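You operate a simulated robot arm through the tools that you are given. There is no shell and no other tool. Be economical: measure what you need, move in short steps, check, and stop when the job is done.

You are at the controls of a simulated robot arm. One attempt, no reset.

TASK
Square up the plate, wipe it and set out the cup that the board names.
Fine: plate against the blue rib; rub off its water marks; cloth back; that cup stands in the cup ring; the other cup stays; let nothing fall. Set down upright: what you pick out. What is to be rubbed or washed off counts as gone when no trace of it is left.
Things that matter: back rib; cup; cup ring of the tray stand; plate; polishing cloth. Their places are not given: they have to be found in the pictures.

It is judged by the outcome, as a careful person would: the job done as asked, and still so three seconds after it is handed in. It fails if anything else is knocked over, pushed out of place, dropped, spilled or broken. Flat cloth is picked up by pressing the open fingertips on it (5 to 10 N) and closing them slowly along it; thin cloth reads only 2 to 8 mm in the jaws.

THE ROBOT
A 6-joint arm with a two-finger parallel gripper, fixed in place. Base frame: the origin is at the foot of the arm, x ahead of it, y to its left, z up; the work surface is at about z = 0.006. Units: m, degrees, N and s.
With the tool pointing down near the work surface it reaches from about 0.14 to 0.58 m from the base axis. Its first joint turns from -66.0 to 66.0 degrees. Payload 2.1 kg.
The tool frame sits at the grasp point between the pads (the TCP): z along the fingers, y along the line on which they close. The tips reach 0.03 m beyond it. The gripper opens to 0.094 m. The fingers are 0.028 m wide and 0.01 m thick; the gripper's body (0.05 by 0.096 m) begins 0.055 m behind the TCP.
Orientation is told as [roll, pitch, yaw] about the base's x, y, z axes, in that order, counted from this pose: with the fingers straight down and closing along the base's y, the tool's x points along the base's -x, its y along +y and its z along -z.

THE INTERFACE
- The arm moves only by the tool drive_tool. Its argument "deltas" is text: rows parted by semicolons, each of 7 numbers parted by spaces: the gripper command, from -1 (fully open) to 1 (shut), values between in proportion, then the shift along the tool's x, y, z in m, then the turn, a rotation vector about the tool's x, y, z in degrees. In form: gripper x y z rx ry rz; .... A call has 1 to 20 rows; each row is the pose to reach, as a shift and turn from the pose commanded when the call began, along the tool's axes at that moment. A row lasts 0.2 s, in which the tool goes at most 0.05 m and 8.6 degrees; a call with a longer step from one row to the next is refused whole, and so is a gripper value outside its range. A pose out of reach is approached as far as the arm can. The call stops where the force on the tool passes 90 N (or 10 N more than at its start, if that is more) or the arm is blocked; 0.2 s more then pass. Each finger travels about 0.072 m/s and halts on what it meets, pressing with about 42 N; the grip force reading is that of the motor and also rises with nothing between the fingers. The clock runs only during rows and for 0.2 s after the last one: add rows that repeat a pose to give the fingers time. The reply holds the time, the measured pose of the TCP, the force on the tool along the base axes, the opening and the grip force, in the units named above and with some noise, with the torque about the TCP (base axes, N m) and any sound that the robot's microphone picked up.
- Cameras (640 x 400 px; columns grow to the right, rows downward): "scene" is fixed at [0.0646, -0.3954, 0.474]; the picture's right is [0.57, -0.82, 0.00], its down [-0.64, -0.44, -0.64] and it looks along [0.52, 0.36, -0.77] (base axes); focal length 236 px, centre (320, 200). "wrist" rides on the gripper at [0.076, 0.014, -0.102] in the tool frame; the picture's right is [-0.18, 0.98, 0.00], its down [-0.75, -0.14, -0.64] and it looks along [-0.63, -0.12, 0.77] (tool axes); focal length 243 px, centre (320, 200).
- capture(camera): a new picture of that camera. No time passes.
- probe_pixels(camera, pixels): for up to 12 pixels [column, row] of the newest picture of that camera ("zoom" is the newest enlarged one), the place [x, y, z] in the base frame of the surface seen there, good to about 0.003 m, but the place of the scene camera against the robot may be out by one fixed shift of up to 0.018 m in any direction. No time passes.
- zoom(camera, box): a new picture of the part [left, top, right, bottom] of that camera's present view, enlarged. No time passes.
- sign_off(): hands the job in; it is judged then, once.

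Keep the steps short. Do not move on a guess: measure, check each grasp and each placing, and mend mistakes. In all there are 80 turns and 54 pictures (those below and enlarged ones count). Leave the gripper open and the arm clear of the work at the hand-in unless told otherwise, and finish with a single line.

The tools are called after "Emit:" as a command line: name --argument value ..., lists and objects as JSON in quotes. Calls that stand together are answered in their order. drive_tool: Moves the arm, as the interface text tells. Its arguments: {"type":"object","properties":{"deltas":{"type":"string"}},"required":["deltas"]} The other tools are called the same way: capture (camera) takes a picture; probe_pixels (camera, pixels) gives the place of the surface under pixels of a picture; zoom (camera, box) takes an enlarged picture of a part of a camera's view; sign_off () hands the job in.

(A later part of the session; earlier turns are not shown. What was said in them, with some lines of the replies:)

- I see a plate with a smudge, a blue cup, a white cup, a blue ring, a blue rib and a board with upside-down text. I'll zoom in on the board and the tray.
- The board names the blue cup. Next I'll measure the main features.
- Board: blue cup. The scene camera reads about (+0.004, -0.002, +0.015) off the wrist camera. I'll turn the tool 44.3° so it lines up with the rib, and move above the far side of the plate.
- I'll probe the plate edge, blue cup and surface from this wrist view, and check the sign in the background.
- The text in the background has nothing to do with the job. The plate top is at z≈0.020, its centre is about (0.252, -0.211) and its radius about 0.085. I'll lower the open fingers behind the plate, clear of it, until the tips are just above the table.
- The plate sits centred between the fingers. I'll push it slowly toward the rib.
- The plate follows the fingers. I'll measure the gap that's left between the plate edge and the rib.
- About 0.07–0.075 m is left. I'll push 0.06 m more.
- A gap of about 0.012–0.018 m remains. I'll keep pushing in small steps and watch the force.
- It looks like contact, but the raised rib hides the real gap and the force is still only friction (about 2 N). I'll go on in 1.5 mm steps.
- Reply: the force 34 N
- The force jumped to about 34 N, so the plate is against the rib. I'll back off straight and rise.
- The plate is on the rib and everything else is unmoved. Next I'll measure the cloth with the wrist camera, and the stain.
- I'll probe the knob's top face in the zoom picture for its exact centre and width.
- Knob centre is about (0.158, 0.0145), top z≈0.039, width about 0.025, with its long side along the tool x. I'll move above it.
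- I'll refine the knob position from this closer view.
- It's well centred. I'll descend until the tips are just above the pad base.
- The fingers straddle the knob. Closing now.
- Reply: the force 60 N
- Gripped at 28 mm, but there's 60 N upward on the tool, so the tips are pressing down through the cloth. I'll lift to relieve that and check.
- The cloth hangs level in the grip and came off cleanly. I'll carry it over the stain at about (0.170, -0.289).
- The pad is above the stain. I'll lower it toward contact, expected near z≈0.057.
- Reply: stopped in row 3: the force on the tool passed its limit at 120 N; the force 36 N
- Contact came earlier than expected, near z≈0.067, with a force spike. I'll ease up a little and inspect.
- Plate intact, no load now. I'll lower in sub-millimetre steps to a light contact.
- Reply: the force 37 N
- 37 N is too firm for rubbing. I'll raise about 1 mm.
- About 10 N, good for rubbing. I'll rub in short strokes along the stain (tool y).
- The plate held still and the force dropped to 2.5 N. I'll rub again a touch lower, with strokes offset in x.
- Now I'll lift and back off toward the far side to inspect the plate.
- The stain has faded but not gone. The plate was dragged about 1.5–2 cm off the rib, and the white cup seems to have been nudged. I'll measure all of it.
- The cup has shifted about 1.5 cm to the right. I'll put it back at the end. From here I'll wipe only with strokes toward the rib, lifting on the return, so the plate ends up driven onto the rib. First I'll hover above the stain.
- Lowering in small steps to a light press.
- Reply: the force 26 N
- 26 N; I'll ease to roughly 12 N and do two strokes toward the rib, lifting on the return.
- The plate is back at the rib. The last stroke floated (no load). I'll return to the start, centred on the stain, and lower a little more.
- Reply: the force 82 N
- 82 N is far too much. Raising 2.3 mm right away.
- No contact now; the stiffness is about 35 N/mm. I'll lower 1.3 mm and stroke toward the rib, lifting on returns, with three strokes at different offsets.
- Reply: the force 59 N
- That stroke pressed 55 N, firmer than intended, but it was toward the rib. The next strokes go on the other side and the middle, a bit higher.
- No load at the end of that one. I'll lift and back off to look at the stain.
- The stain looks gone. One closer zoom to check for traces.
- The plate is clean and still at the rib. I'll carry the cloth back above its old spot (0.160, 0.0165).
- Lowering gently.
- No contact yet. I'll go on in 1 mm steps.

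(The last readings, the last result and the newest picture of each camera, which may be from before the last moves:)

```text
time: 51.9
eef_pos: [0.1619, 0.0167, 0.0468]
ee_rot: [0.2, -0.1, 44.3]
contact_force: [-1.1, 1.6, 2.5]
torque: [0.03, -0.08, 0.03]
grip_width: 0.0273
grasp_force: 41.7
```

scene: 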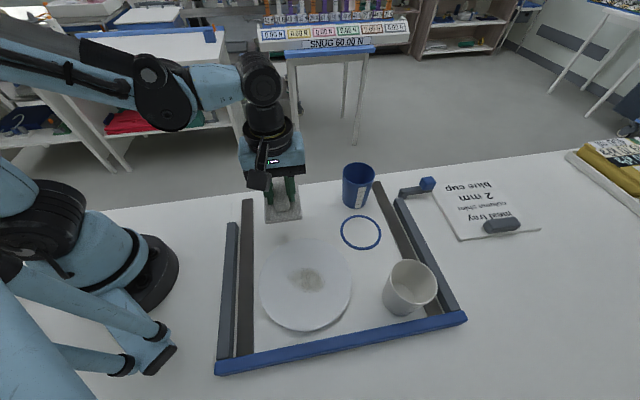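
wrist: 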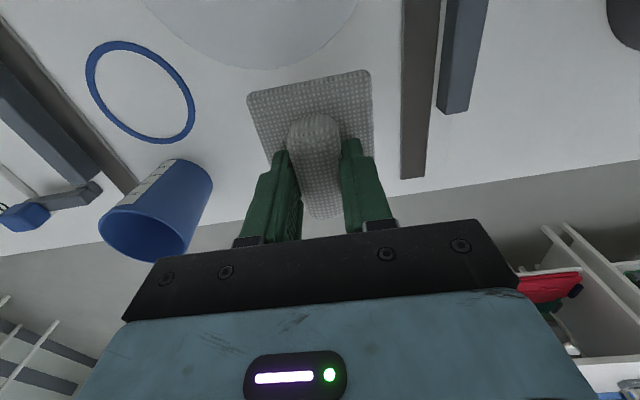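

Light contact at z≈0.047, so the cloth is on the table. I'll open and rise.

Emit:
drive_tool --deltas "0.6 0 0 0 0 0 0; 0 0 0 0 0 0 0; -0.6 0 0 0 0 0 0; -1 0 0 0 0 0 0; -1 0 0 0 0 0 0; -1 0 0 -0.03 0 0 0; -1 0 0 -0.07 0 0 0; -1 0 0 -0.11 0 0 0; -1 0 0 -0.13 0 0 0; -1 0 0 -0.13 0 0 0"

Emit:
capture --camera "scene"

Emit:
zoom --camera "scene" --box '[330, 240, 470, 340]'

```text
time: 54.1
eef_pos: [0.1603, 0.0178, 0.1766]
ee_rot: [0.2, 0.0, 44.3]
contact_force: [0.5, -0.1, 0.0]
torque: [0.01, -0.02, 0.02]
grip_width: 0.094
grasp_force: 0.0
```

```text
17 pictures are left
```

scene: 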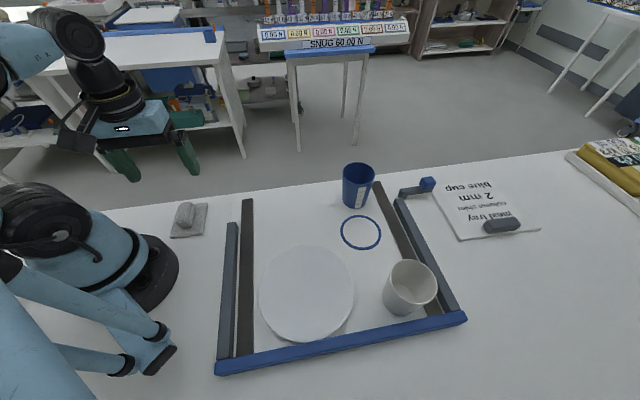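

```text
4.00 times, centred on (400, 290) of scene
```

zoom: 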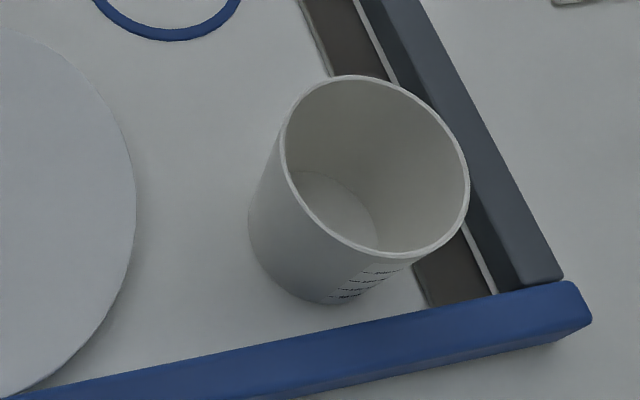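

The cloth lies about 1–2 cm left of its old place. I'll measure it with the wrist camera before fixing it.

Emit:
capture --camera "wrist"

Emit:
zoom --camera "scene" --box '[160, 180, 260, 250]'

Emit:
probe_pixels --camera "scene" --pixels '[[176, 206], [207, 203], [199, 234], [171, 237], [184, 205], [184, 225], [180, 215], [191, 215]]'

```text
15 pictures are left
```

wrist: 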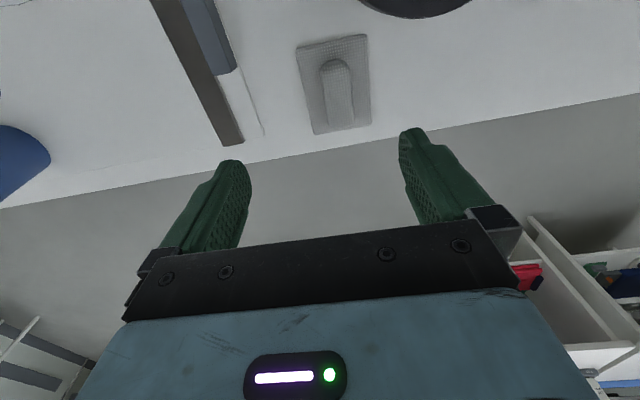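

```text
5.71 times, centred on (210, 215) of scene
```

zoom: 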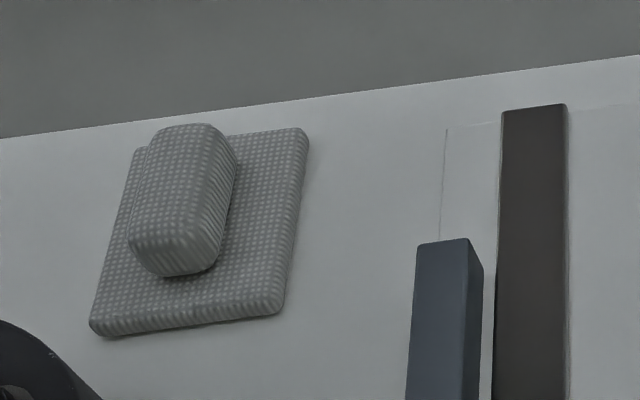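

```text
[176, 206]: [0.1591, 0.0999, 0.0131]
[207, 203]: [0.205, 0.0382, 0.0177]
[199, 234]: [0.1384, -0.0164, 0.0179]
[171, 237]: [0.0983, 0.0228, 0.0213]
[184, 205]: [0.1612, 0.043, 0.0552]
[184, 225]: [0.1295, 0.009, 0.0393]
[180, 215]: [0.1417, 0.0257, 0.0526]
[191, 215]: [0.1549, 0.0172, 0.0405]
```

I'll measure the knob in the wrist view for the correction.

Emit:
probe_pixels --camera "wrist" --pixels '[[297, 48], [366, 35], [370, 124], [315, 133], [335, 75], [335, 95], [337, 115], [323, 95], [350, 95]]'

```text
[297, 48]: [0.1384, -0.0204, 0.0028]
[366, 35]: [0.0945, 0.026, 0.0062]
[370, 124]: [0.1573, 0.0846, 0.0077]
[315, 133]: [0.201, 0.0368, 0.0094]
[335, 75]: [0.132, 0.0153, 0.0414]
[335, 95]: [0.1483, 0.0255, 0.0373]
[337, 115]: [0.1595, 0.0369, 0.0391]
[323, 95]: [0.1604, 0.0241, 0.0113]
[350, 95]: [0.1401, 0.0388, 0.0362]
```

The cloth is offset by about (-0.011, +0.016). I'll regrasp the knob, with the tips higher so they don't drag the pad this time, and move it back.

Emit:
drive_tool --deltas "-1 0 0.01 0.035 0 0 0; -1 0 0.018 0.075 0 0 0; -1 0 0.018 0.11 0 0 0; -1 0 0.018 0.1266 0 0 0; -1 0 0.018 0.1266 0 0 0; -0.5 0 0.018 0.1266 0 0 0; 0 0 0.018 0.1266 0 0 0; 0.5 0 0.018 0.1266 0 0 0; 1 0 0.018 0.1266 0 0 0; 1 0 0.018 0.1266 0 0 0; 1 0 0.018 0.1266 0 0 0"

```text
time: 56.5
eef_pos: [0.1514, 0.0293, 0.054]
ee_rot: [0.2, -0.1, 44.3]
contact_force: [0.3, 0.3, 1.3]
torque: [-0.07, 0.01, -0.01]
grip_width: 0.0269
grasp_force: 41.8
```

Gripped with no side load. Lift 1 cm, shift, lower to the same height.

Emit:
drive_tool --deltas "1 0 0 -0.005 0 0 0; 1 0 0 -0.01 0 0 0; 1 0.0017 -0.0095 -0.01 0 0 0; 1 0.0034 -0.019 -0.01 0 0 0; 1 0.0034 -0.019 -0.005 0 0 0; 1 0.0034 -0.019 -0.002 0 0 0; 1 0.0034 -0.019 -0.0003 0 0 0; 1 0.0034 -0.019 -0.0003 0 0 0"

Emit:
zoom --camera "scene" --box '[160, 180, 260, 250]'

```text
time: 58.3
eef_pos: [0.1593, 0.0131, 0.05]
ee_rot: [0.3, 0.0, 44.4]
contact_force: [-11.4, 4.2, 61.1]
torque: [-0.12, 0.41, 0.01]
grip_width: 0.0268
grasp_force: 41.9
```

```text
5.71 times, centred on (210, 215) of scene
```

zoom: 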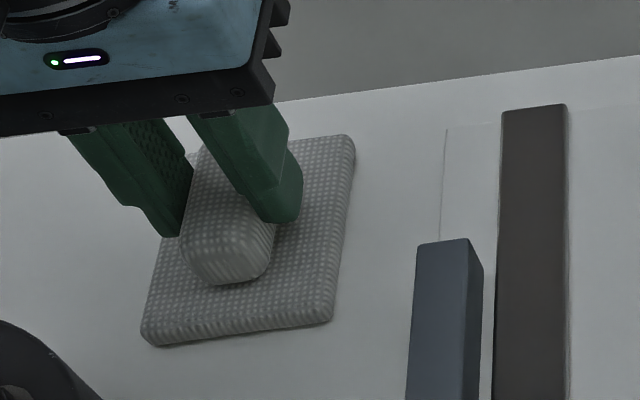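

Pressing 61 N, and about 4 mm too far toward the base. I'll lift slightly, correct, and settle lightly.

Emit:
drive_tool --deltas "1 0 0 -0.004 0 0 0; 1 -0.004 0 -0.004 0 0 0; 1 -0.004 0 -0.0025 0 0 0; 1 -0.004 0 -0.0017 0 0 0; 1 -0.004 0 -0.0017 0 0 0"

```text
time: 59.5
eef_pos: [0.1619, 0.0164, 0.0516]
ee_rot: [0.2, 0.0, 44.3]
contact_force: [0.0, -0.1, -1.0]
torque: [0.0, 0.0, 0.01]
grip_width: 0.0268
grasp_force: 42.2
```

Just off the surface. Settle 0.7 mm, open, rise.

Emit:
drive_tool --deltas "1 0 0 0.0007 0 0 0; 0.4 0 0 0.0007 0 0 0; 0.2 0 0 0.0007 0 0 0; 0 0 0 0.0007 0 0 0; 0 0 0 0.0007 0 0 0; 0 0 0 -0.03 0 0 0; -0.5 0 0 -0.07 0 0 0; -1 0 0 -0.12 0 0 0; -1 0 0 -0.12 0 0 0"

Emit:
zoom --camera "scene" --box '[160, 180, 260, 250]'

```text
time: 61.5
eef_pos: [0.1622, 0.0172, 0.1695]
ee_rot: [0.2, -0.1, 44.3]
contact_force: [-0.5, -0.2, -0.1]
torque: [-0.01, -0.03, 0.01]
grip_width: 0.0941
grasp_force: 0.1
```

```text
5.71 times, centred on (210, 215) of scene
```

zoom: 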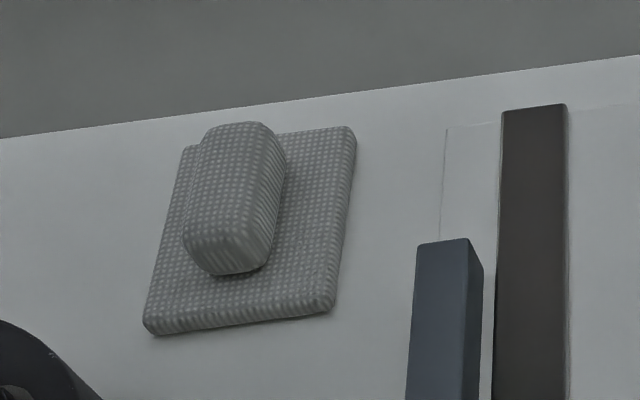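

The cloth is back within about 2 mm. Next is the blue cup: I'll move above it, high, to about (0.44, -0.25).

Emit:
drive_tool --deltas "-1 -0.0014 -0.043 -0.01 0 0 0; -1 -0.0028 -0.086 -0.02 0 0 0; -1 -0.0042 -0.129 -0.03 0 0 0; -1 -0.0056 -0.172 -0.04 0 0 0; -1 -0.007 -0.215 -0.04 0 0 0; -1 -0.0084 -0.258 -0.04 0 0 0; -1 -0.0098 -0.3 -0.04 0 0 0; -1 -0.0112 -0.343 -0.04 0 0 0; -1 -0.0126 -0.385 -0.04 0 0 0; -1 -0.0126 -0.385 -0.04 0 0 0"

Emit:
capture --camera "wrist"

```text
time: 63.7
eef_pos: [0.4402, -0.2503, 0.2094]
ee_rot: [0.3, 0.0, 44.2]
contact_force: [-0.1, -0.9, -0.5]
torque: [0.01, -0.03, 0.01]
grip_width: 0.0939
grasp_force: 0.0
```

```text
11 pictures are left
```

wrist: 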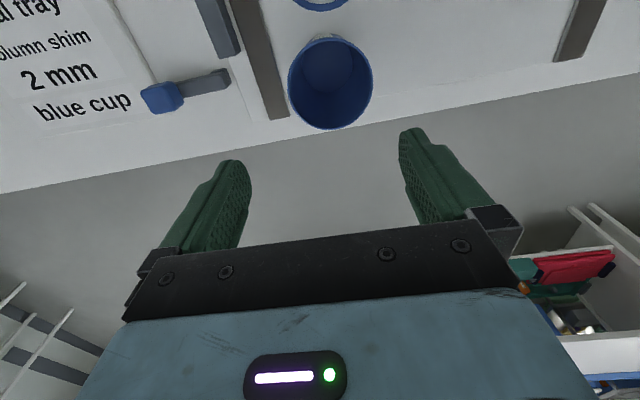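

I'll probe the rim of the blue cup.

Emit:
probe_pixels --camera "wrist" --pixels '[[291, 90], [371, 80], [338, 127], [325, 40], [300, 112], [367, 102], [305, 52], [358, 50], [265, 60], [272, 105], [330, 75]]'

```text
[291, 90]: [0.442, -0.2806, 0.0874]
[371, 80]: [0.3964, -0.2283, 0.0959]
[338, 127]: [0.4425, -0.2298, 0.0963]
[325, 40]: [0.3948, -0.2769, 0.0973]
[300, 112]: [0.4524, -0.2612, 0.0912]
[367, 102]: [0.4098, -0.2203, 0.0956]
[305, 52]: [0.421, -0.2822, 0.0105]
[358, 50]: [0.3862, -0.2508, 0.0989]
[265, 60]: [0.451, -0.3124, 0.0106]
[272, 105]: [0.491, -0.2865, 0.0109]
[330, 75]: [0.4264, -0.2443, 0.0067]
```

Rim centre is (0.419, -0.254), rim z≈0.096, diameter about 0.07. I'll centre over it and descend to TCP z≈0.055.

Emit:
drive_tool --deltas "-1 0.0178 0.0122 0 0 0 0; -1 0.0178 0.0122 0.02 0 0 0; -1 0.0178 0.0122 0.05 0 0 0; -1 0.0178 0.0122 0.08 0 0 0; -1 0.0178 0.0122 0.11 0 0 0; -1 0.0178 0.0122 0.135 0 0 0; -1 0.0178 0.0122 0.154 0 0 0; -1 0.0178 0.0122 0.154 0 0 0"

Emit:
capture --camera "wrist"

```text
time: 65.5
eef_pos: [0.4188, -0.2519, 0.0561]
ee_rot: [0.2, 0.0, 44.3]
contact_force: [-0.2, 0.0, 0.4]
torque: [-0.01, -0.02, 0.01]
grip_width: 0.094
grasp_force: 0.0
```

```text
10 pictures are left
```

wrist: 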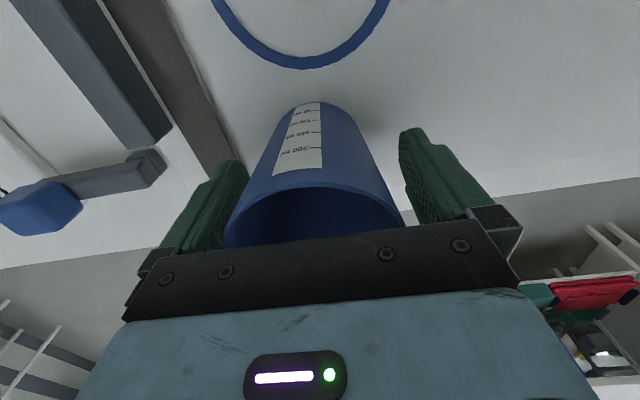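

The cup sits between the fingers. Closing.

Emit:
drive_tool --deltas "-0.8 0 0 0 0 0 0; -0.6 0 0 0 0 0 0; -0.4 0 0 0 0 0 0; -0.2 0 0 0 0 0 0; 0 0 0 0 0 0 0; 0.2 0 0 0 0 0 0; 0.2 0 0 0 0 0 0"

```text
time: 67.1
eef_pos: [0.4184, -0.252, 0.0561]
ee_rot: [0.2, 0.1, 44.3]
contact_force: [0.5, 0.1, -0.7]
torque: [-0.03, 0.01, 0.02]
grip_width: 0.0709
grasp_force: 42.5
```

Held at 71 mm. Lifting 5 cm and checking.

Emit:
drive_tool --deltas "0.2 0 0 -0.01 0 0 0; 0.2 0 0 -0.03 0 0 0; 0.2 0 0 -0.05 0 0 0; 0.2 0.02 0.002 -0.05 0 0 0; 0.2 0.04 0.004 -0.05 0 0 0; 0.2 0.06 0.007 -0.05 0 0 0; 0.2 0.08 0.009 -0.05 0 0 0; 0.2 0.093 0.0105 -0.05 0 0 0; 0.2 0.093 0.0105 -0.05 0 0 0"

Emit:
capture --camera "wrist"

Emit:
capture --camera "scene"

```text
time: 69.1
eef_pos: [0.3447, -0.3124, 0.1067]
ee_rot: [0.2, 0.0, 44.3]
contact_force: [0.0, 0.0, -0.9]
torque: [-0.03, -0.03, -0.01]
grip_width: 0.0705
grasp_force: 42.1
```

```text
9 pictures are left
```

wrist: 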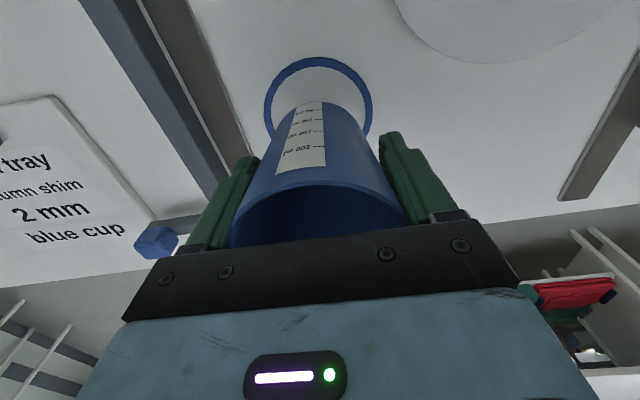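

```text
8 pictures are left
```

scene: 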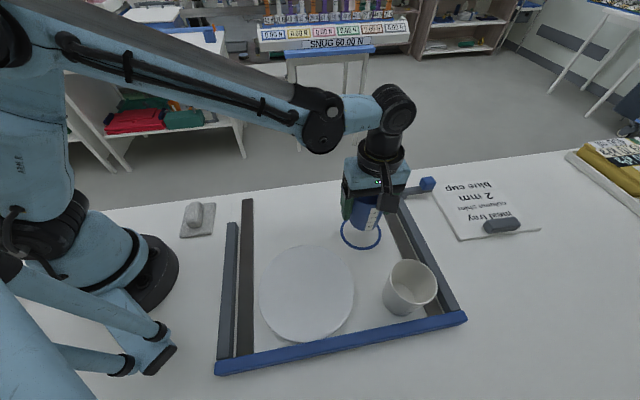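

I'll probe the ring and the cup base from here.

Emit:
probe_pixels --camera "wrist" --pixels '[[267, 110], [371, 105], [316, 60], [284, 75], [350, 72], [369, 125], [269, 125], [303, 103], [330, 101], [345, 107]]'

```text
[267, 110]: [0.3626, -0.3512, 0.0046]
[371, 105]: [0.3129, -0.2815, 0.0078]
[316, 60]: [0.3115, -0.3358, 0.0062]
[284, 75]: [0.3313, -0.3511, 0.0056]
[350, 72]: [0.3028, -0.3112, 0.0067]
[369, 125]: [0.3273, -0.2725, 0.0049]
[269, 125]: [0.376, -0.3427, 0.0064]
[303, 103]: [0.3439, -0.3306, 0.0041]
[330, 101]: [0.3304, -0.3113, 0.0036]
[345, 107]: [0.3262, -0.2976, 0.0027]
```

Ring centre is about (0.346, -0.311), so I need only a 2 mm correction. Lowering to just the pick-up height.

Emit:
drive_tool --deltas "0.2 -0.0022 0 0.02 0 0 0; 0.2 -0.0022 0 0.035 0 0 0; 0.2 -0.0022 0 0.043 0 0 0; 0.2 -0.0022 0 0.047 0 0 0; 0.2 -0.0022 0 0.049 0 0 0; 0.2 -0.0022 0 0.049 0 0 0"

```text
time: 70.5
eef_pos: [0.3459, -0.3081, 0.0554]
ee_rot: [0.2, 0.0, 44.3]
contact_force: [-0.2, 0.5, -0.1]
torque: [0.01, -0.02, 0.03]
grip_width: 0.0712
grasp_force: 41.5
```

Emit:
drive_tool --deltas "0.2 0 0 0.0005 0 0 0; 0.2 0 0 0.001 0 0 0; 0.2 0 0 0.0015 0 0 0; 0.2 0 0 0.0015 0 0 0"

```text
time: 71.5
eef_pos: [0.3465, -0.31, 0.0538]
ee_rot: [0.2, -0.1, 44.2]
contact_force: [-0.4, 0.8, 6.3]
torque: [0.16, 0.15, -0.03]
grip_width: 0.0706
grasp_force: 41.5
```

The cup touches the table (6 N). I'll open and rise straight up.

Emit:
drive_tool --deltas "-0.5 0 0 -0.0003 0 0 0; -0.7 0 0 -0.0003 0 0 0; -0.9 0 0 -0.0003 0 0 0; -1 0 0 -0.0003 0 0 0; -1 0 0 -0.0003 0 0 0; -1 0 0 -0.03 0 0 0; -1 0 0 -0.07 0 0 0; -1 0 0 -0.11 0 0 0; -1 0 0 -0.15 0 0 0; -1 0 0 -0.15 0 0 0"

Emit:
capture --camera "scene"

Emit:
probe_pixels --camera "scene" --pixels '[[386, 272], [437, 280], [412, 260], [410, 300], [405, 290], [385, 300]]'

```text
time: 73.7
eef_pos: [0.3446, -0.3097, 0.2051]
ee_rot: [0.2, 0.0, 44.2]
contact_force: [0.2, 0.2, -0.2]
torque: [0.02, -0.02, 0.01]
grip_width: 0.0939
grasp_force: 0.1
```

```text
7 pictures are left
```

scene: 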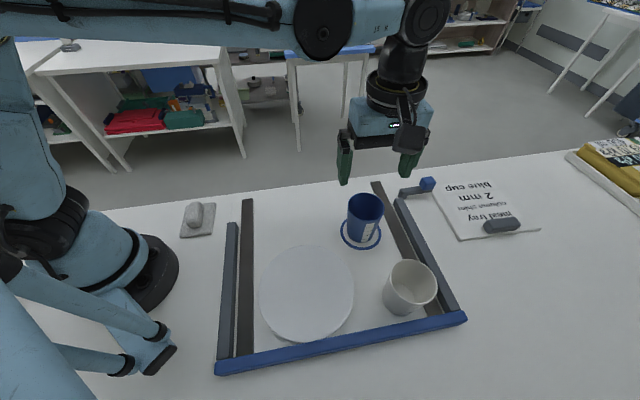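

```text
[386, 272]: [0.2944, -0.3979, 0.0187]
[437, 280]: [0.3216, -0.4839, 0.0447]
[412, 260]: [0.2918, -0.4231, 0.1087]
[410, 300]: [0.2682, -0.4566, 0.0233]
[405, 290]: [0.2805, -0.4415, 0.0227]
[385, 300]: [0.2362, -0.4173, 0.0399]
```

The blue cup stands upright in the ring. Now I'll put the white cup back: initially its rim spanned columns 379–427, now 390–437, so it shifted about 1.5 cm. I'll go above it with closed fingers.

Emit:
drive_tool --deltas "0 0.037 -0.0115 0 0 0 0; 0.5 0.074 -0.023 0 0 0 0; 1 0.11 -0.034 0 0 0 0; 1 0.1471 -0.0457 0 0 0 0; 1 0.1471 -0.0457 0 0 0 0; 1 0.1471 -0.0457 0 0 0 0"

Emit:
capture --camera "wrist"

```text
time: 75.1
eef_pos: [0.2725, -0.4437, 0.2046]
ee_rot: [0.3, 0.0, 44.3]
contact_force: [0.1, 0.6, -0.5]
torque: [-0.01, 0.0, -0.04]
grip_width: 0.0
grasp_force: 32.9
```

```text
6 pictures are left
```

wrist: 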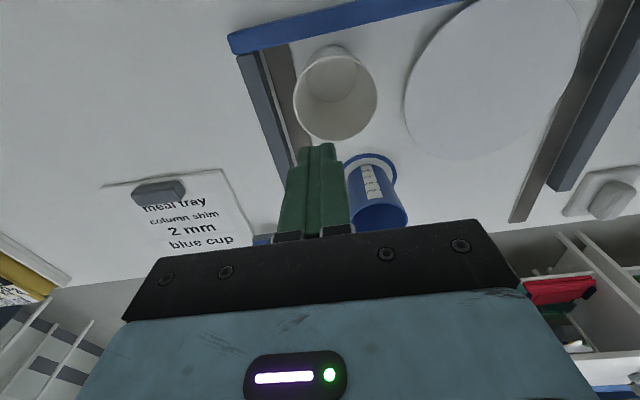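

Emit:
probe_pixels --camera "wrist" --pixels '[[296, 105], [377, 95], [338, 138], [331, 60], [308, 127], [366, 120], [306, 70], [335, 80], [312, 80], [355, 80], [335, 97], [440, 120]]'

```text
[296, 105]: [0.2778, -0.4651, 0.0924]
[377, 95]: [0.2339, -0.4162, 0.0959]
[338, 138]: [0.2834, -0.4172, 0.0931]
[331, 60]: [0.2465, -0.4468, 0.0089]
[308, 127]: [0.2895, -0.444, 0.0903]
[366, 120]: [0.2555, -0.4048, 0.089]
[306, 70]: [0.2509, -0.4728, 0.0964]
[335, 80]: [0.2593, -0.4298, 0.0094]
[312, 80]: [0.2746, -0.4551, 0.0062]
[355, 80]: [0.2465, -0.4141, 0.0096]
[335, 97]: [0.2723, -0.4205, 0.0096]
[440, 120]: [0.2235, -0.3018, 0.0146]
```

Rim centre is (0.256, -0.438), diameter about 0.07. The fingers fit outside it, with the tips kept above the rail height (0.031). I'll grip, move 15 mm and set it down. Centre and descend now.

Emit:
drive_tool --deltas "0 0.0078 0.0156 0 0 0 0; -0.5 0.0078 0.0156 0 0 0 0; -0.82 0.0078 0.0156 0 0 0 0; -0.82 0.0078 0.0156 0 0 0 0; -0.82 0.0078 0.0156 0.03 0 0 0; -0.82 0.0078 0.0156 0.06 0 0 0; -0.82 0.0078 0.0156 0.08 0 0 0; -0.82 0.0078 0.0156 0.08 0 0 0"

Emit:
capture --camera "wrist"

```text
time: 76.9
eef_pos: [0.2565, -0.4402, 0.1229]
ee_rot: [0.2, 0.0, 44.2]
contact_force: [0.3, -0.3, -0.6]
torque: [0.02, 0.01, 0.0]
grip_width: 0.0854
grasp_force: 0.0
```

```text
5 pictures are left
```

wrist: 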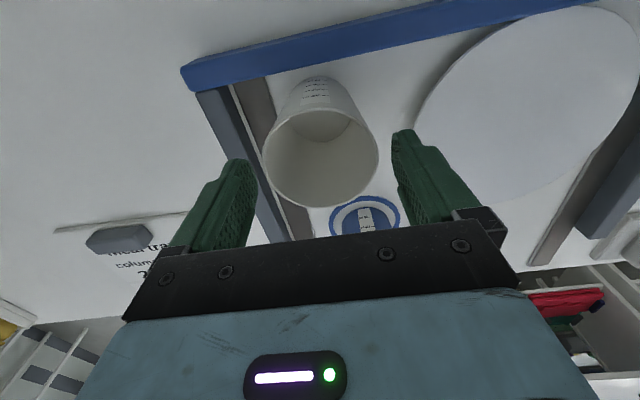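

Centred. Descend and grip.

Emit:
drive_tool --deltas "-0.82 0 0 0.02 0 0 0; -0.82 0 0 0.04 0 0 0; -0.82 0 0 0.054 0 0 0; -0.82 0 0 0.06 0 0 0; -0.82 0 0 0.06 0 0 0; -0.6 0 0 0.06 0 0 0; -0.4 0 0 0.06 0 0 0; -0.2 0 0 0.06 0 0 0; 0.2 0 0 0.06 0 0 0; 0.2 0 0 0.06 0 0 0"

```text
time: 79.1
eef_pos: [0.257, -0.4406, 0.0654]
ee_rot: [0.2, 0.1, 44.3]
contact_force: [0.7, 0.0, -0.5]
torque: [-0.05, 0.01, 0.01]
grip_width: 0.0722
grasp_force: 41.6
```

Gripped at 72 mm. Lift 6 mm, shift back, lower.

Emit:
drive_tool --deltas "0.2 0 0 -0.003 0 0 0; 0.2 0 0 -0.006 0 0 0; 0.2 -0.0015 0.0076 -0.006 0 0 0; 0.2 -0.003 0.0152 -0.006 0 0 0; 0.2 -0.003 0.0152 -0.003 0 0 0; 0.2 -0.003 0.0152 -0.001 0 0 0; 0.2 -0.003 0.0152 -0.0004 0 0 0; 0.2 -0.003 0.0152 -0.0004 0 0 0"

Emit:
zoom --camera "scene" --box '[160, 150, 480, 390]'

```text
time: 80.9
eef_pos: [0.2473, -0.4252, 0.0658]
ee_rot: [0.2, 0.0, 44.3]
contact_force: [0.0, -1.0, -0.3]
torque: [0.02, 0.01, -0.01]
grip_width: 0.0722
grasp_force: 42.0
```

```text
1.67 times, centred on (320, 270) of scene
```

zoom: 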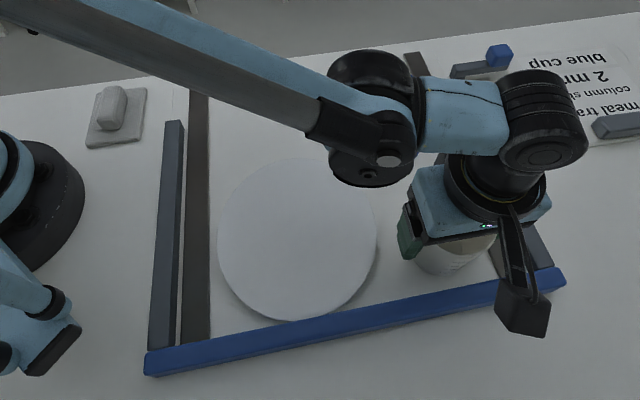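

The cup base is close to its original spot, with its lower edge at row ~275 in the zoom versus 274 before. Settle down to contact.

Emit:
drive_tool --deltas "0.2 0 0 0.0005 0 0 0; 0.2 0 0 0.001 0 0 0; 0.2 0 0 0.001 0 0 0"

```text
time: 81.7
eef_pos: [0.2474, -0.427, 0.0652]
ee_rot: [0.2, 0.0, 44.4]
contact_force: [0.5, 1.1, 14.4]
torque: [0.15, 0.0, -0.05]
grip_width: 0.0725
grasp_force: 41.8
```

Seated. Open, rise straight up, then swing clear.

Emit:
drive_tool --deltas "0.2 0 0 -0.0004 0 0 0; -0.6 0 0 -0.0004 0 0 0; -0.75 0 0 -0.0004 0 0 0; -0.82 0 0 -0.0004 0 0 0; -0.82 0 0 -0.0004 0 0 0; -0.82 0 0 -0.02 0 0 0; -0.82 0 0 -0.06 0 0 0; -0.9 0 0 -0.1 0 0 0; -1 0 0 -0.14 0 0 0; -1 -0.03 0.02 -0.16 0 0 0; -1 -0.07 0.05 -0.16 0 0 0; -1 -0.1 0.09 -0.16 0 0 0; -1 -0.13 0.13 -0.16 0 0 0; -1 -0.16 0.16 -0.16 0 0 0; -1 -0.16 0.16 -0.16 0 0 0"

Emit:
zoom --camera "scene" --box '[160, 150, 480, 390]'

```text
time: 84.9
eef_pos: [0.2527, -0.1991, 0.2245]
ee_rot: [0.2, 0.0, 44.2]
contact_force: [-0.5, 0.0, 0.2]
torque: [-0.03, 0.0, 0.0]
grip_width: 0.0941
grasp_force: 0.1
```

```text
1.67 times, centred on (320, 270) of scene
```

zoom: 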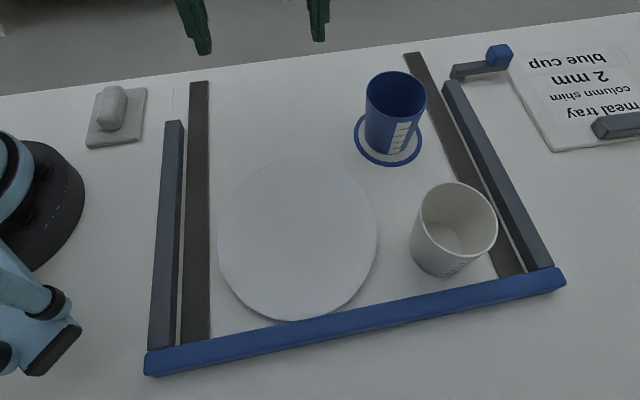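

The white cup is back where it was (rim columns 418–497, same rows as at the start). As a last check that the plate touches the rib, I'll lower the fingers behind it and push gently until the force rises.

Emit:
drive_tool --deltas "-1 0.002 -0.008 0.03 0 0 0; -1 0.002 -0.008 0.07 0 0 0; -1 0.002 -0.008 0.11 0 0 0; -1 0.002 -0.008 0.15 0 0 0; -1 0.002 -0.008 0.175 0 0 0; -1 0.002 -0.008 0.183 0 0 0; -1 0.01 -0.008 0.183 0 0 0; -1 0.018 -0.008 0.183 0 0 0; -1 0.025 -0.008 0.183 0 0 0; -1 0.029 -0.008 0.183 0 0 0; -1 0.029 -0.008 0.183 0 0 0"

```text
time: 87.3
eef_pos: [0.2345, -0.2261, 0.0429]
ee_rot: [0.2, 0.0, 44.3]
contact_force: [0.4, 0.1, 0.1]
torque: [-0.01, 0.0, 0.0]
grip_width: 0.0938
grasp_force: 0.1
```

Now at nearly the earlier contact point (0.2331, -0.2268). I'll creep in 1 mm steps.

Emit:
drive_tool --deltas "-1 0.001 0 0 0 0 0; -1 0.002 0 0 0 0 0; -1 0.003 0 0 0 0 0; -1 0.003 0 0 0 0 0"

```text
time: 88.3
eef_pos: [0.2345, -0.2259, 0.043]
ee_rot: [0.1, -0.3, 44.4]
contact_force: [19.4, 7.2, 5.8]
torque: [0.0, -0.58, 0.98]
grip_width: 0.0941
grasp_force: 0.1
```

It met firm resistance of about 20 N straight away without moving, so the plate is tight on the rib. I'll back off, rise and take a final look.

Emit:
drive_tool --deltas "-1 -0.004 0 0 0 0 0; -1 -0.015 0 0 0 0 0; -1 -0.03 0 0 0 0 0; -1 -0.033 0 -0.04 0 0 0; -1 -0.033 0 -0.085 0 0 0; -1 -0.033 0 -0.13 0 0 0; -1 -0.033 0 -0.17 0 0 0; -1 -0.06 0.03 -0.19 0 0 0; -1 -0.06 0.03 -0.19 0 0 0"

Emit:
zoom --camera "scene" --box '[160, 150, 480, 390]'

```text
time: 90.3
eef_pos: [0.2544, -0.164, 0.232]
ee_rot: [0.2, 0.0, 44.2]
contact_force: [0.7, -0.1, -0.7]
torque: [-0.03, -0.01, 0.03]
grip_width: 0.094
grasp_force: 0.1
```

```text
1.67 times, centred on (320, 270) of scene
```

zoom: 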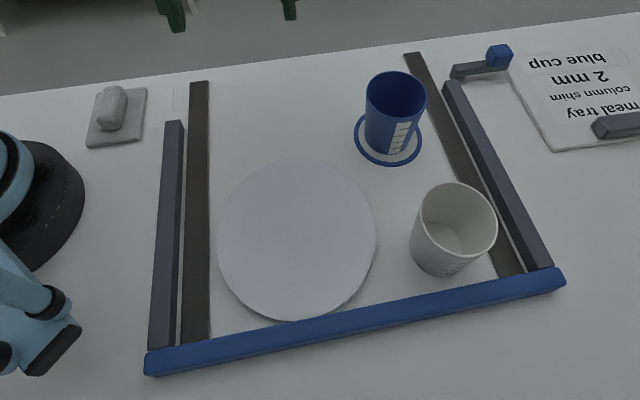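

The plate is clean and on the rib, the cloth is back, the blue cup is in the ring and the white cup is in its place. The gripper is open and clear, so I'm handing in.

Emit:
sign_off

```text
The job is handed in.
```

Job handed in: the plate is wiped clean and against the blue rib, the cloth is back within about 2 mm, and the blue cup stands in the ring; I knocked the white cup about 1.5 cm while wiping and put it back, and pressing the cloth briefly passed 120 N with no visible damage.
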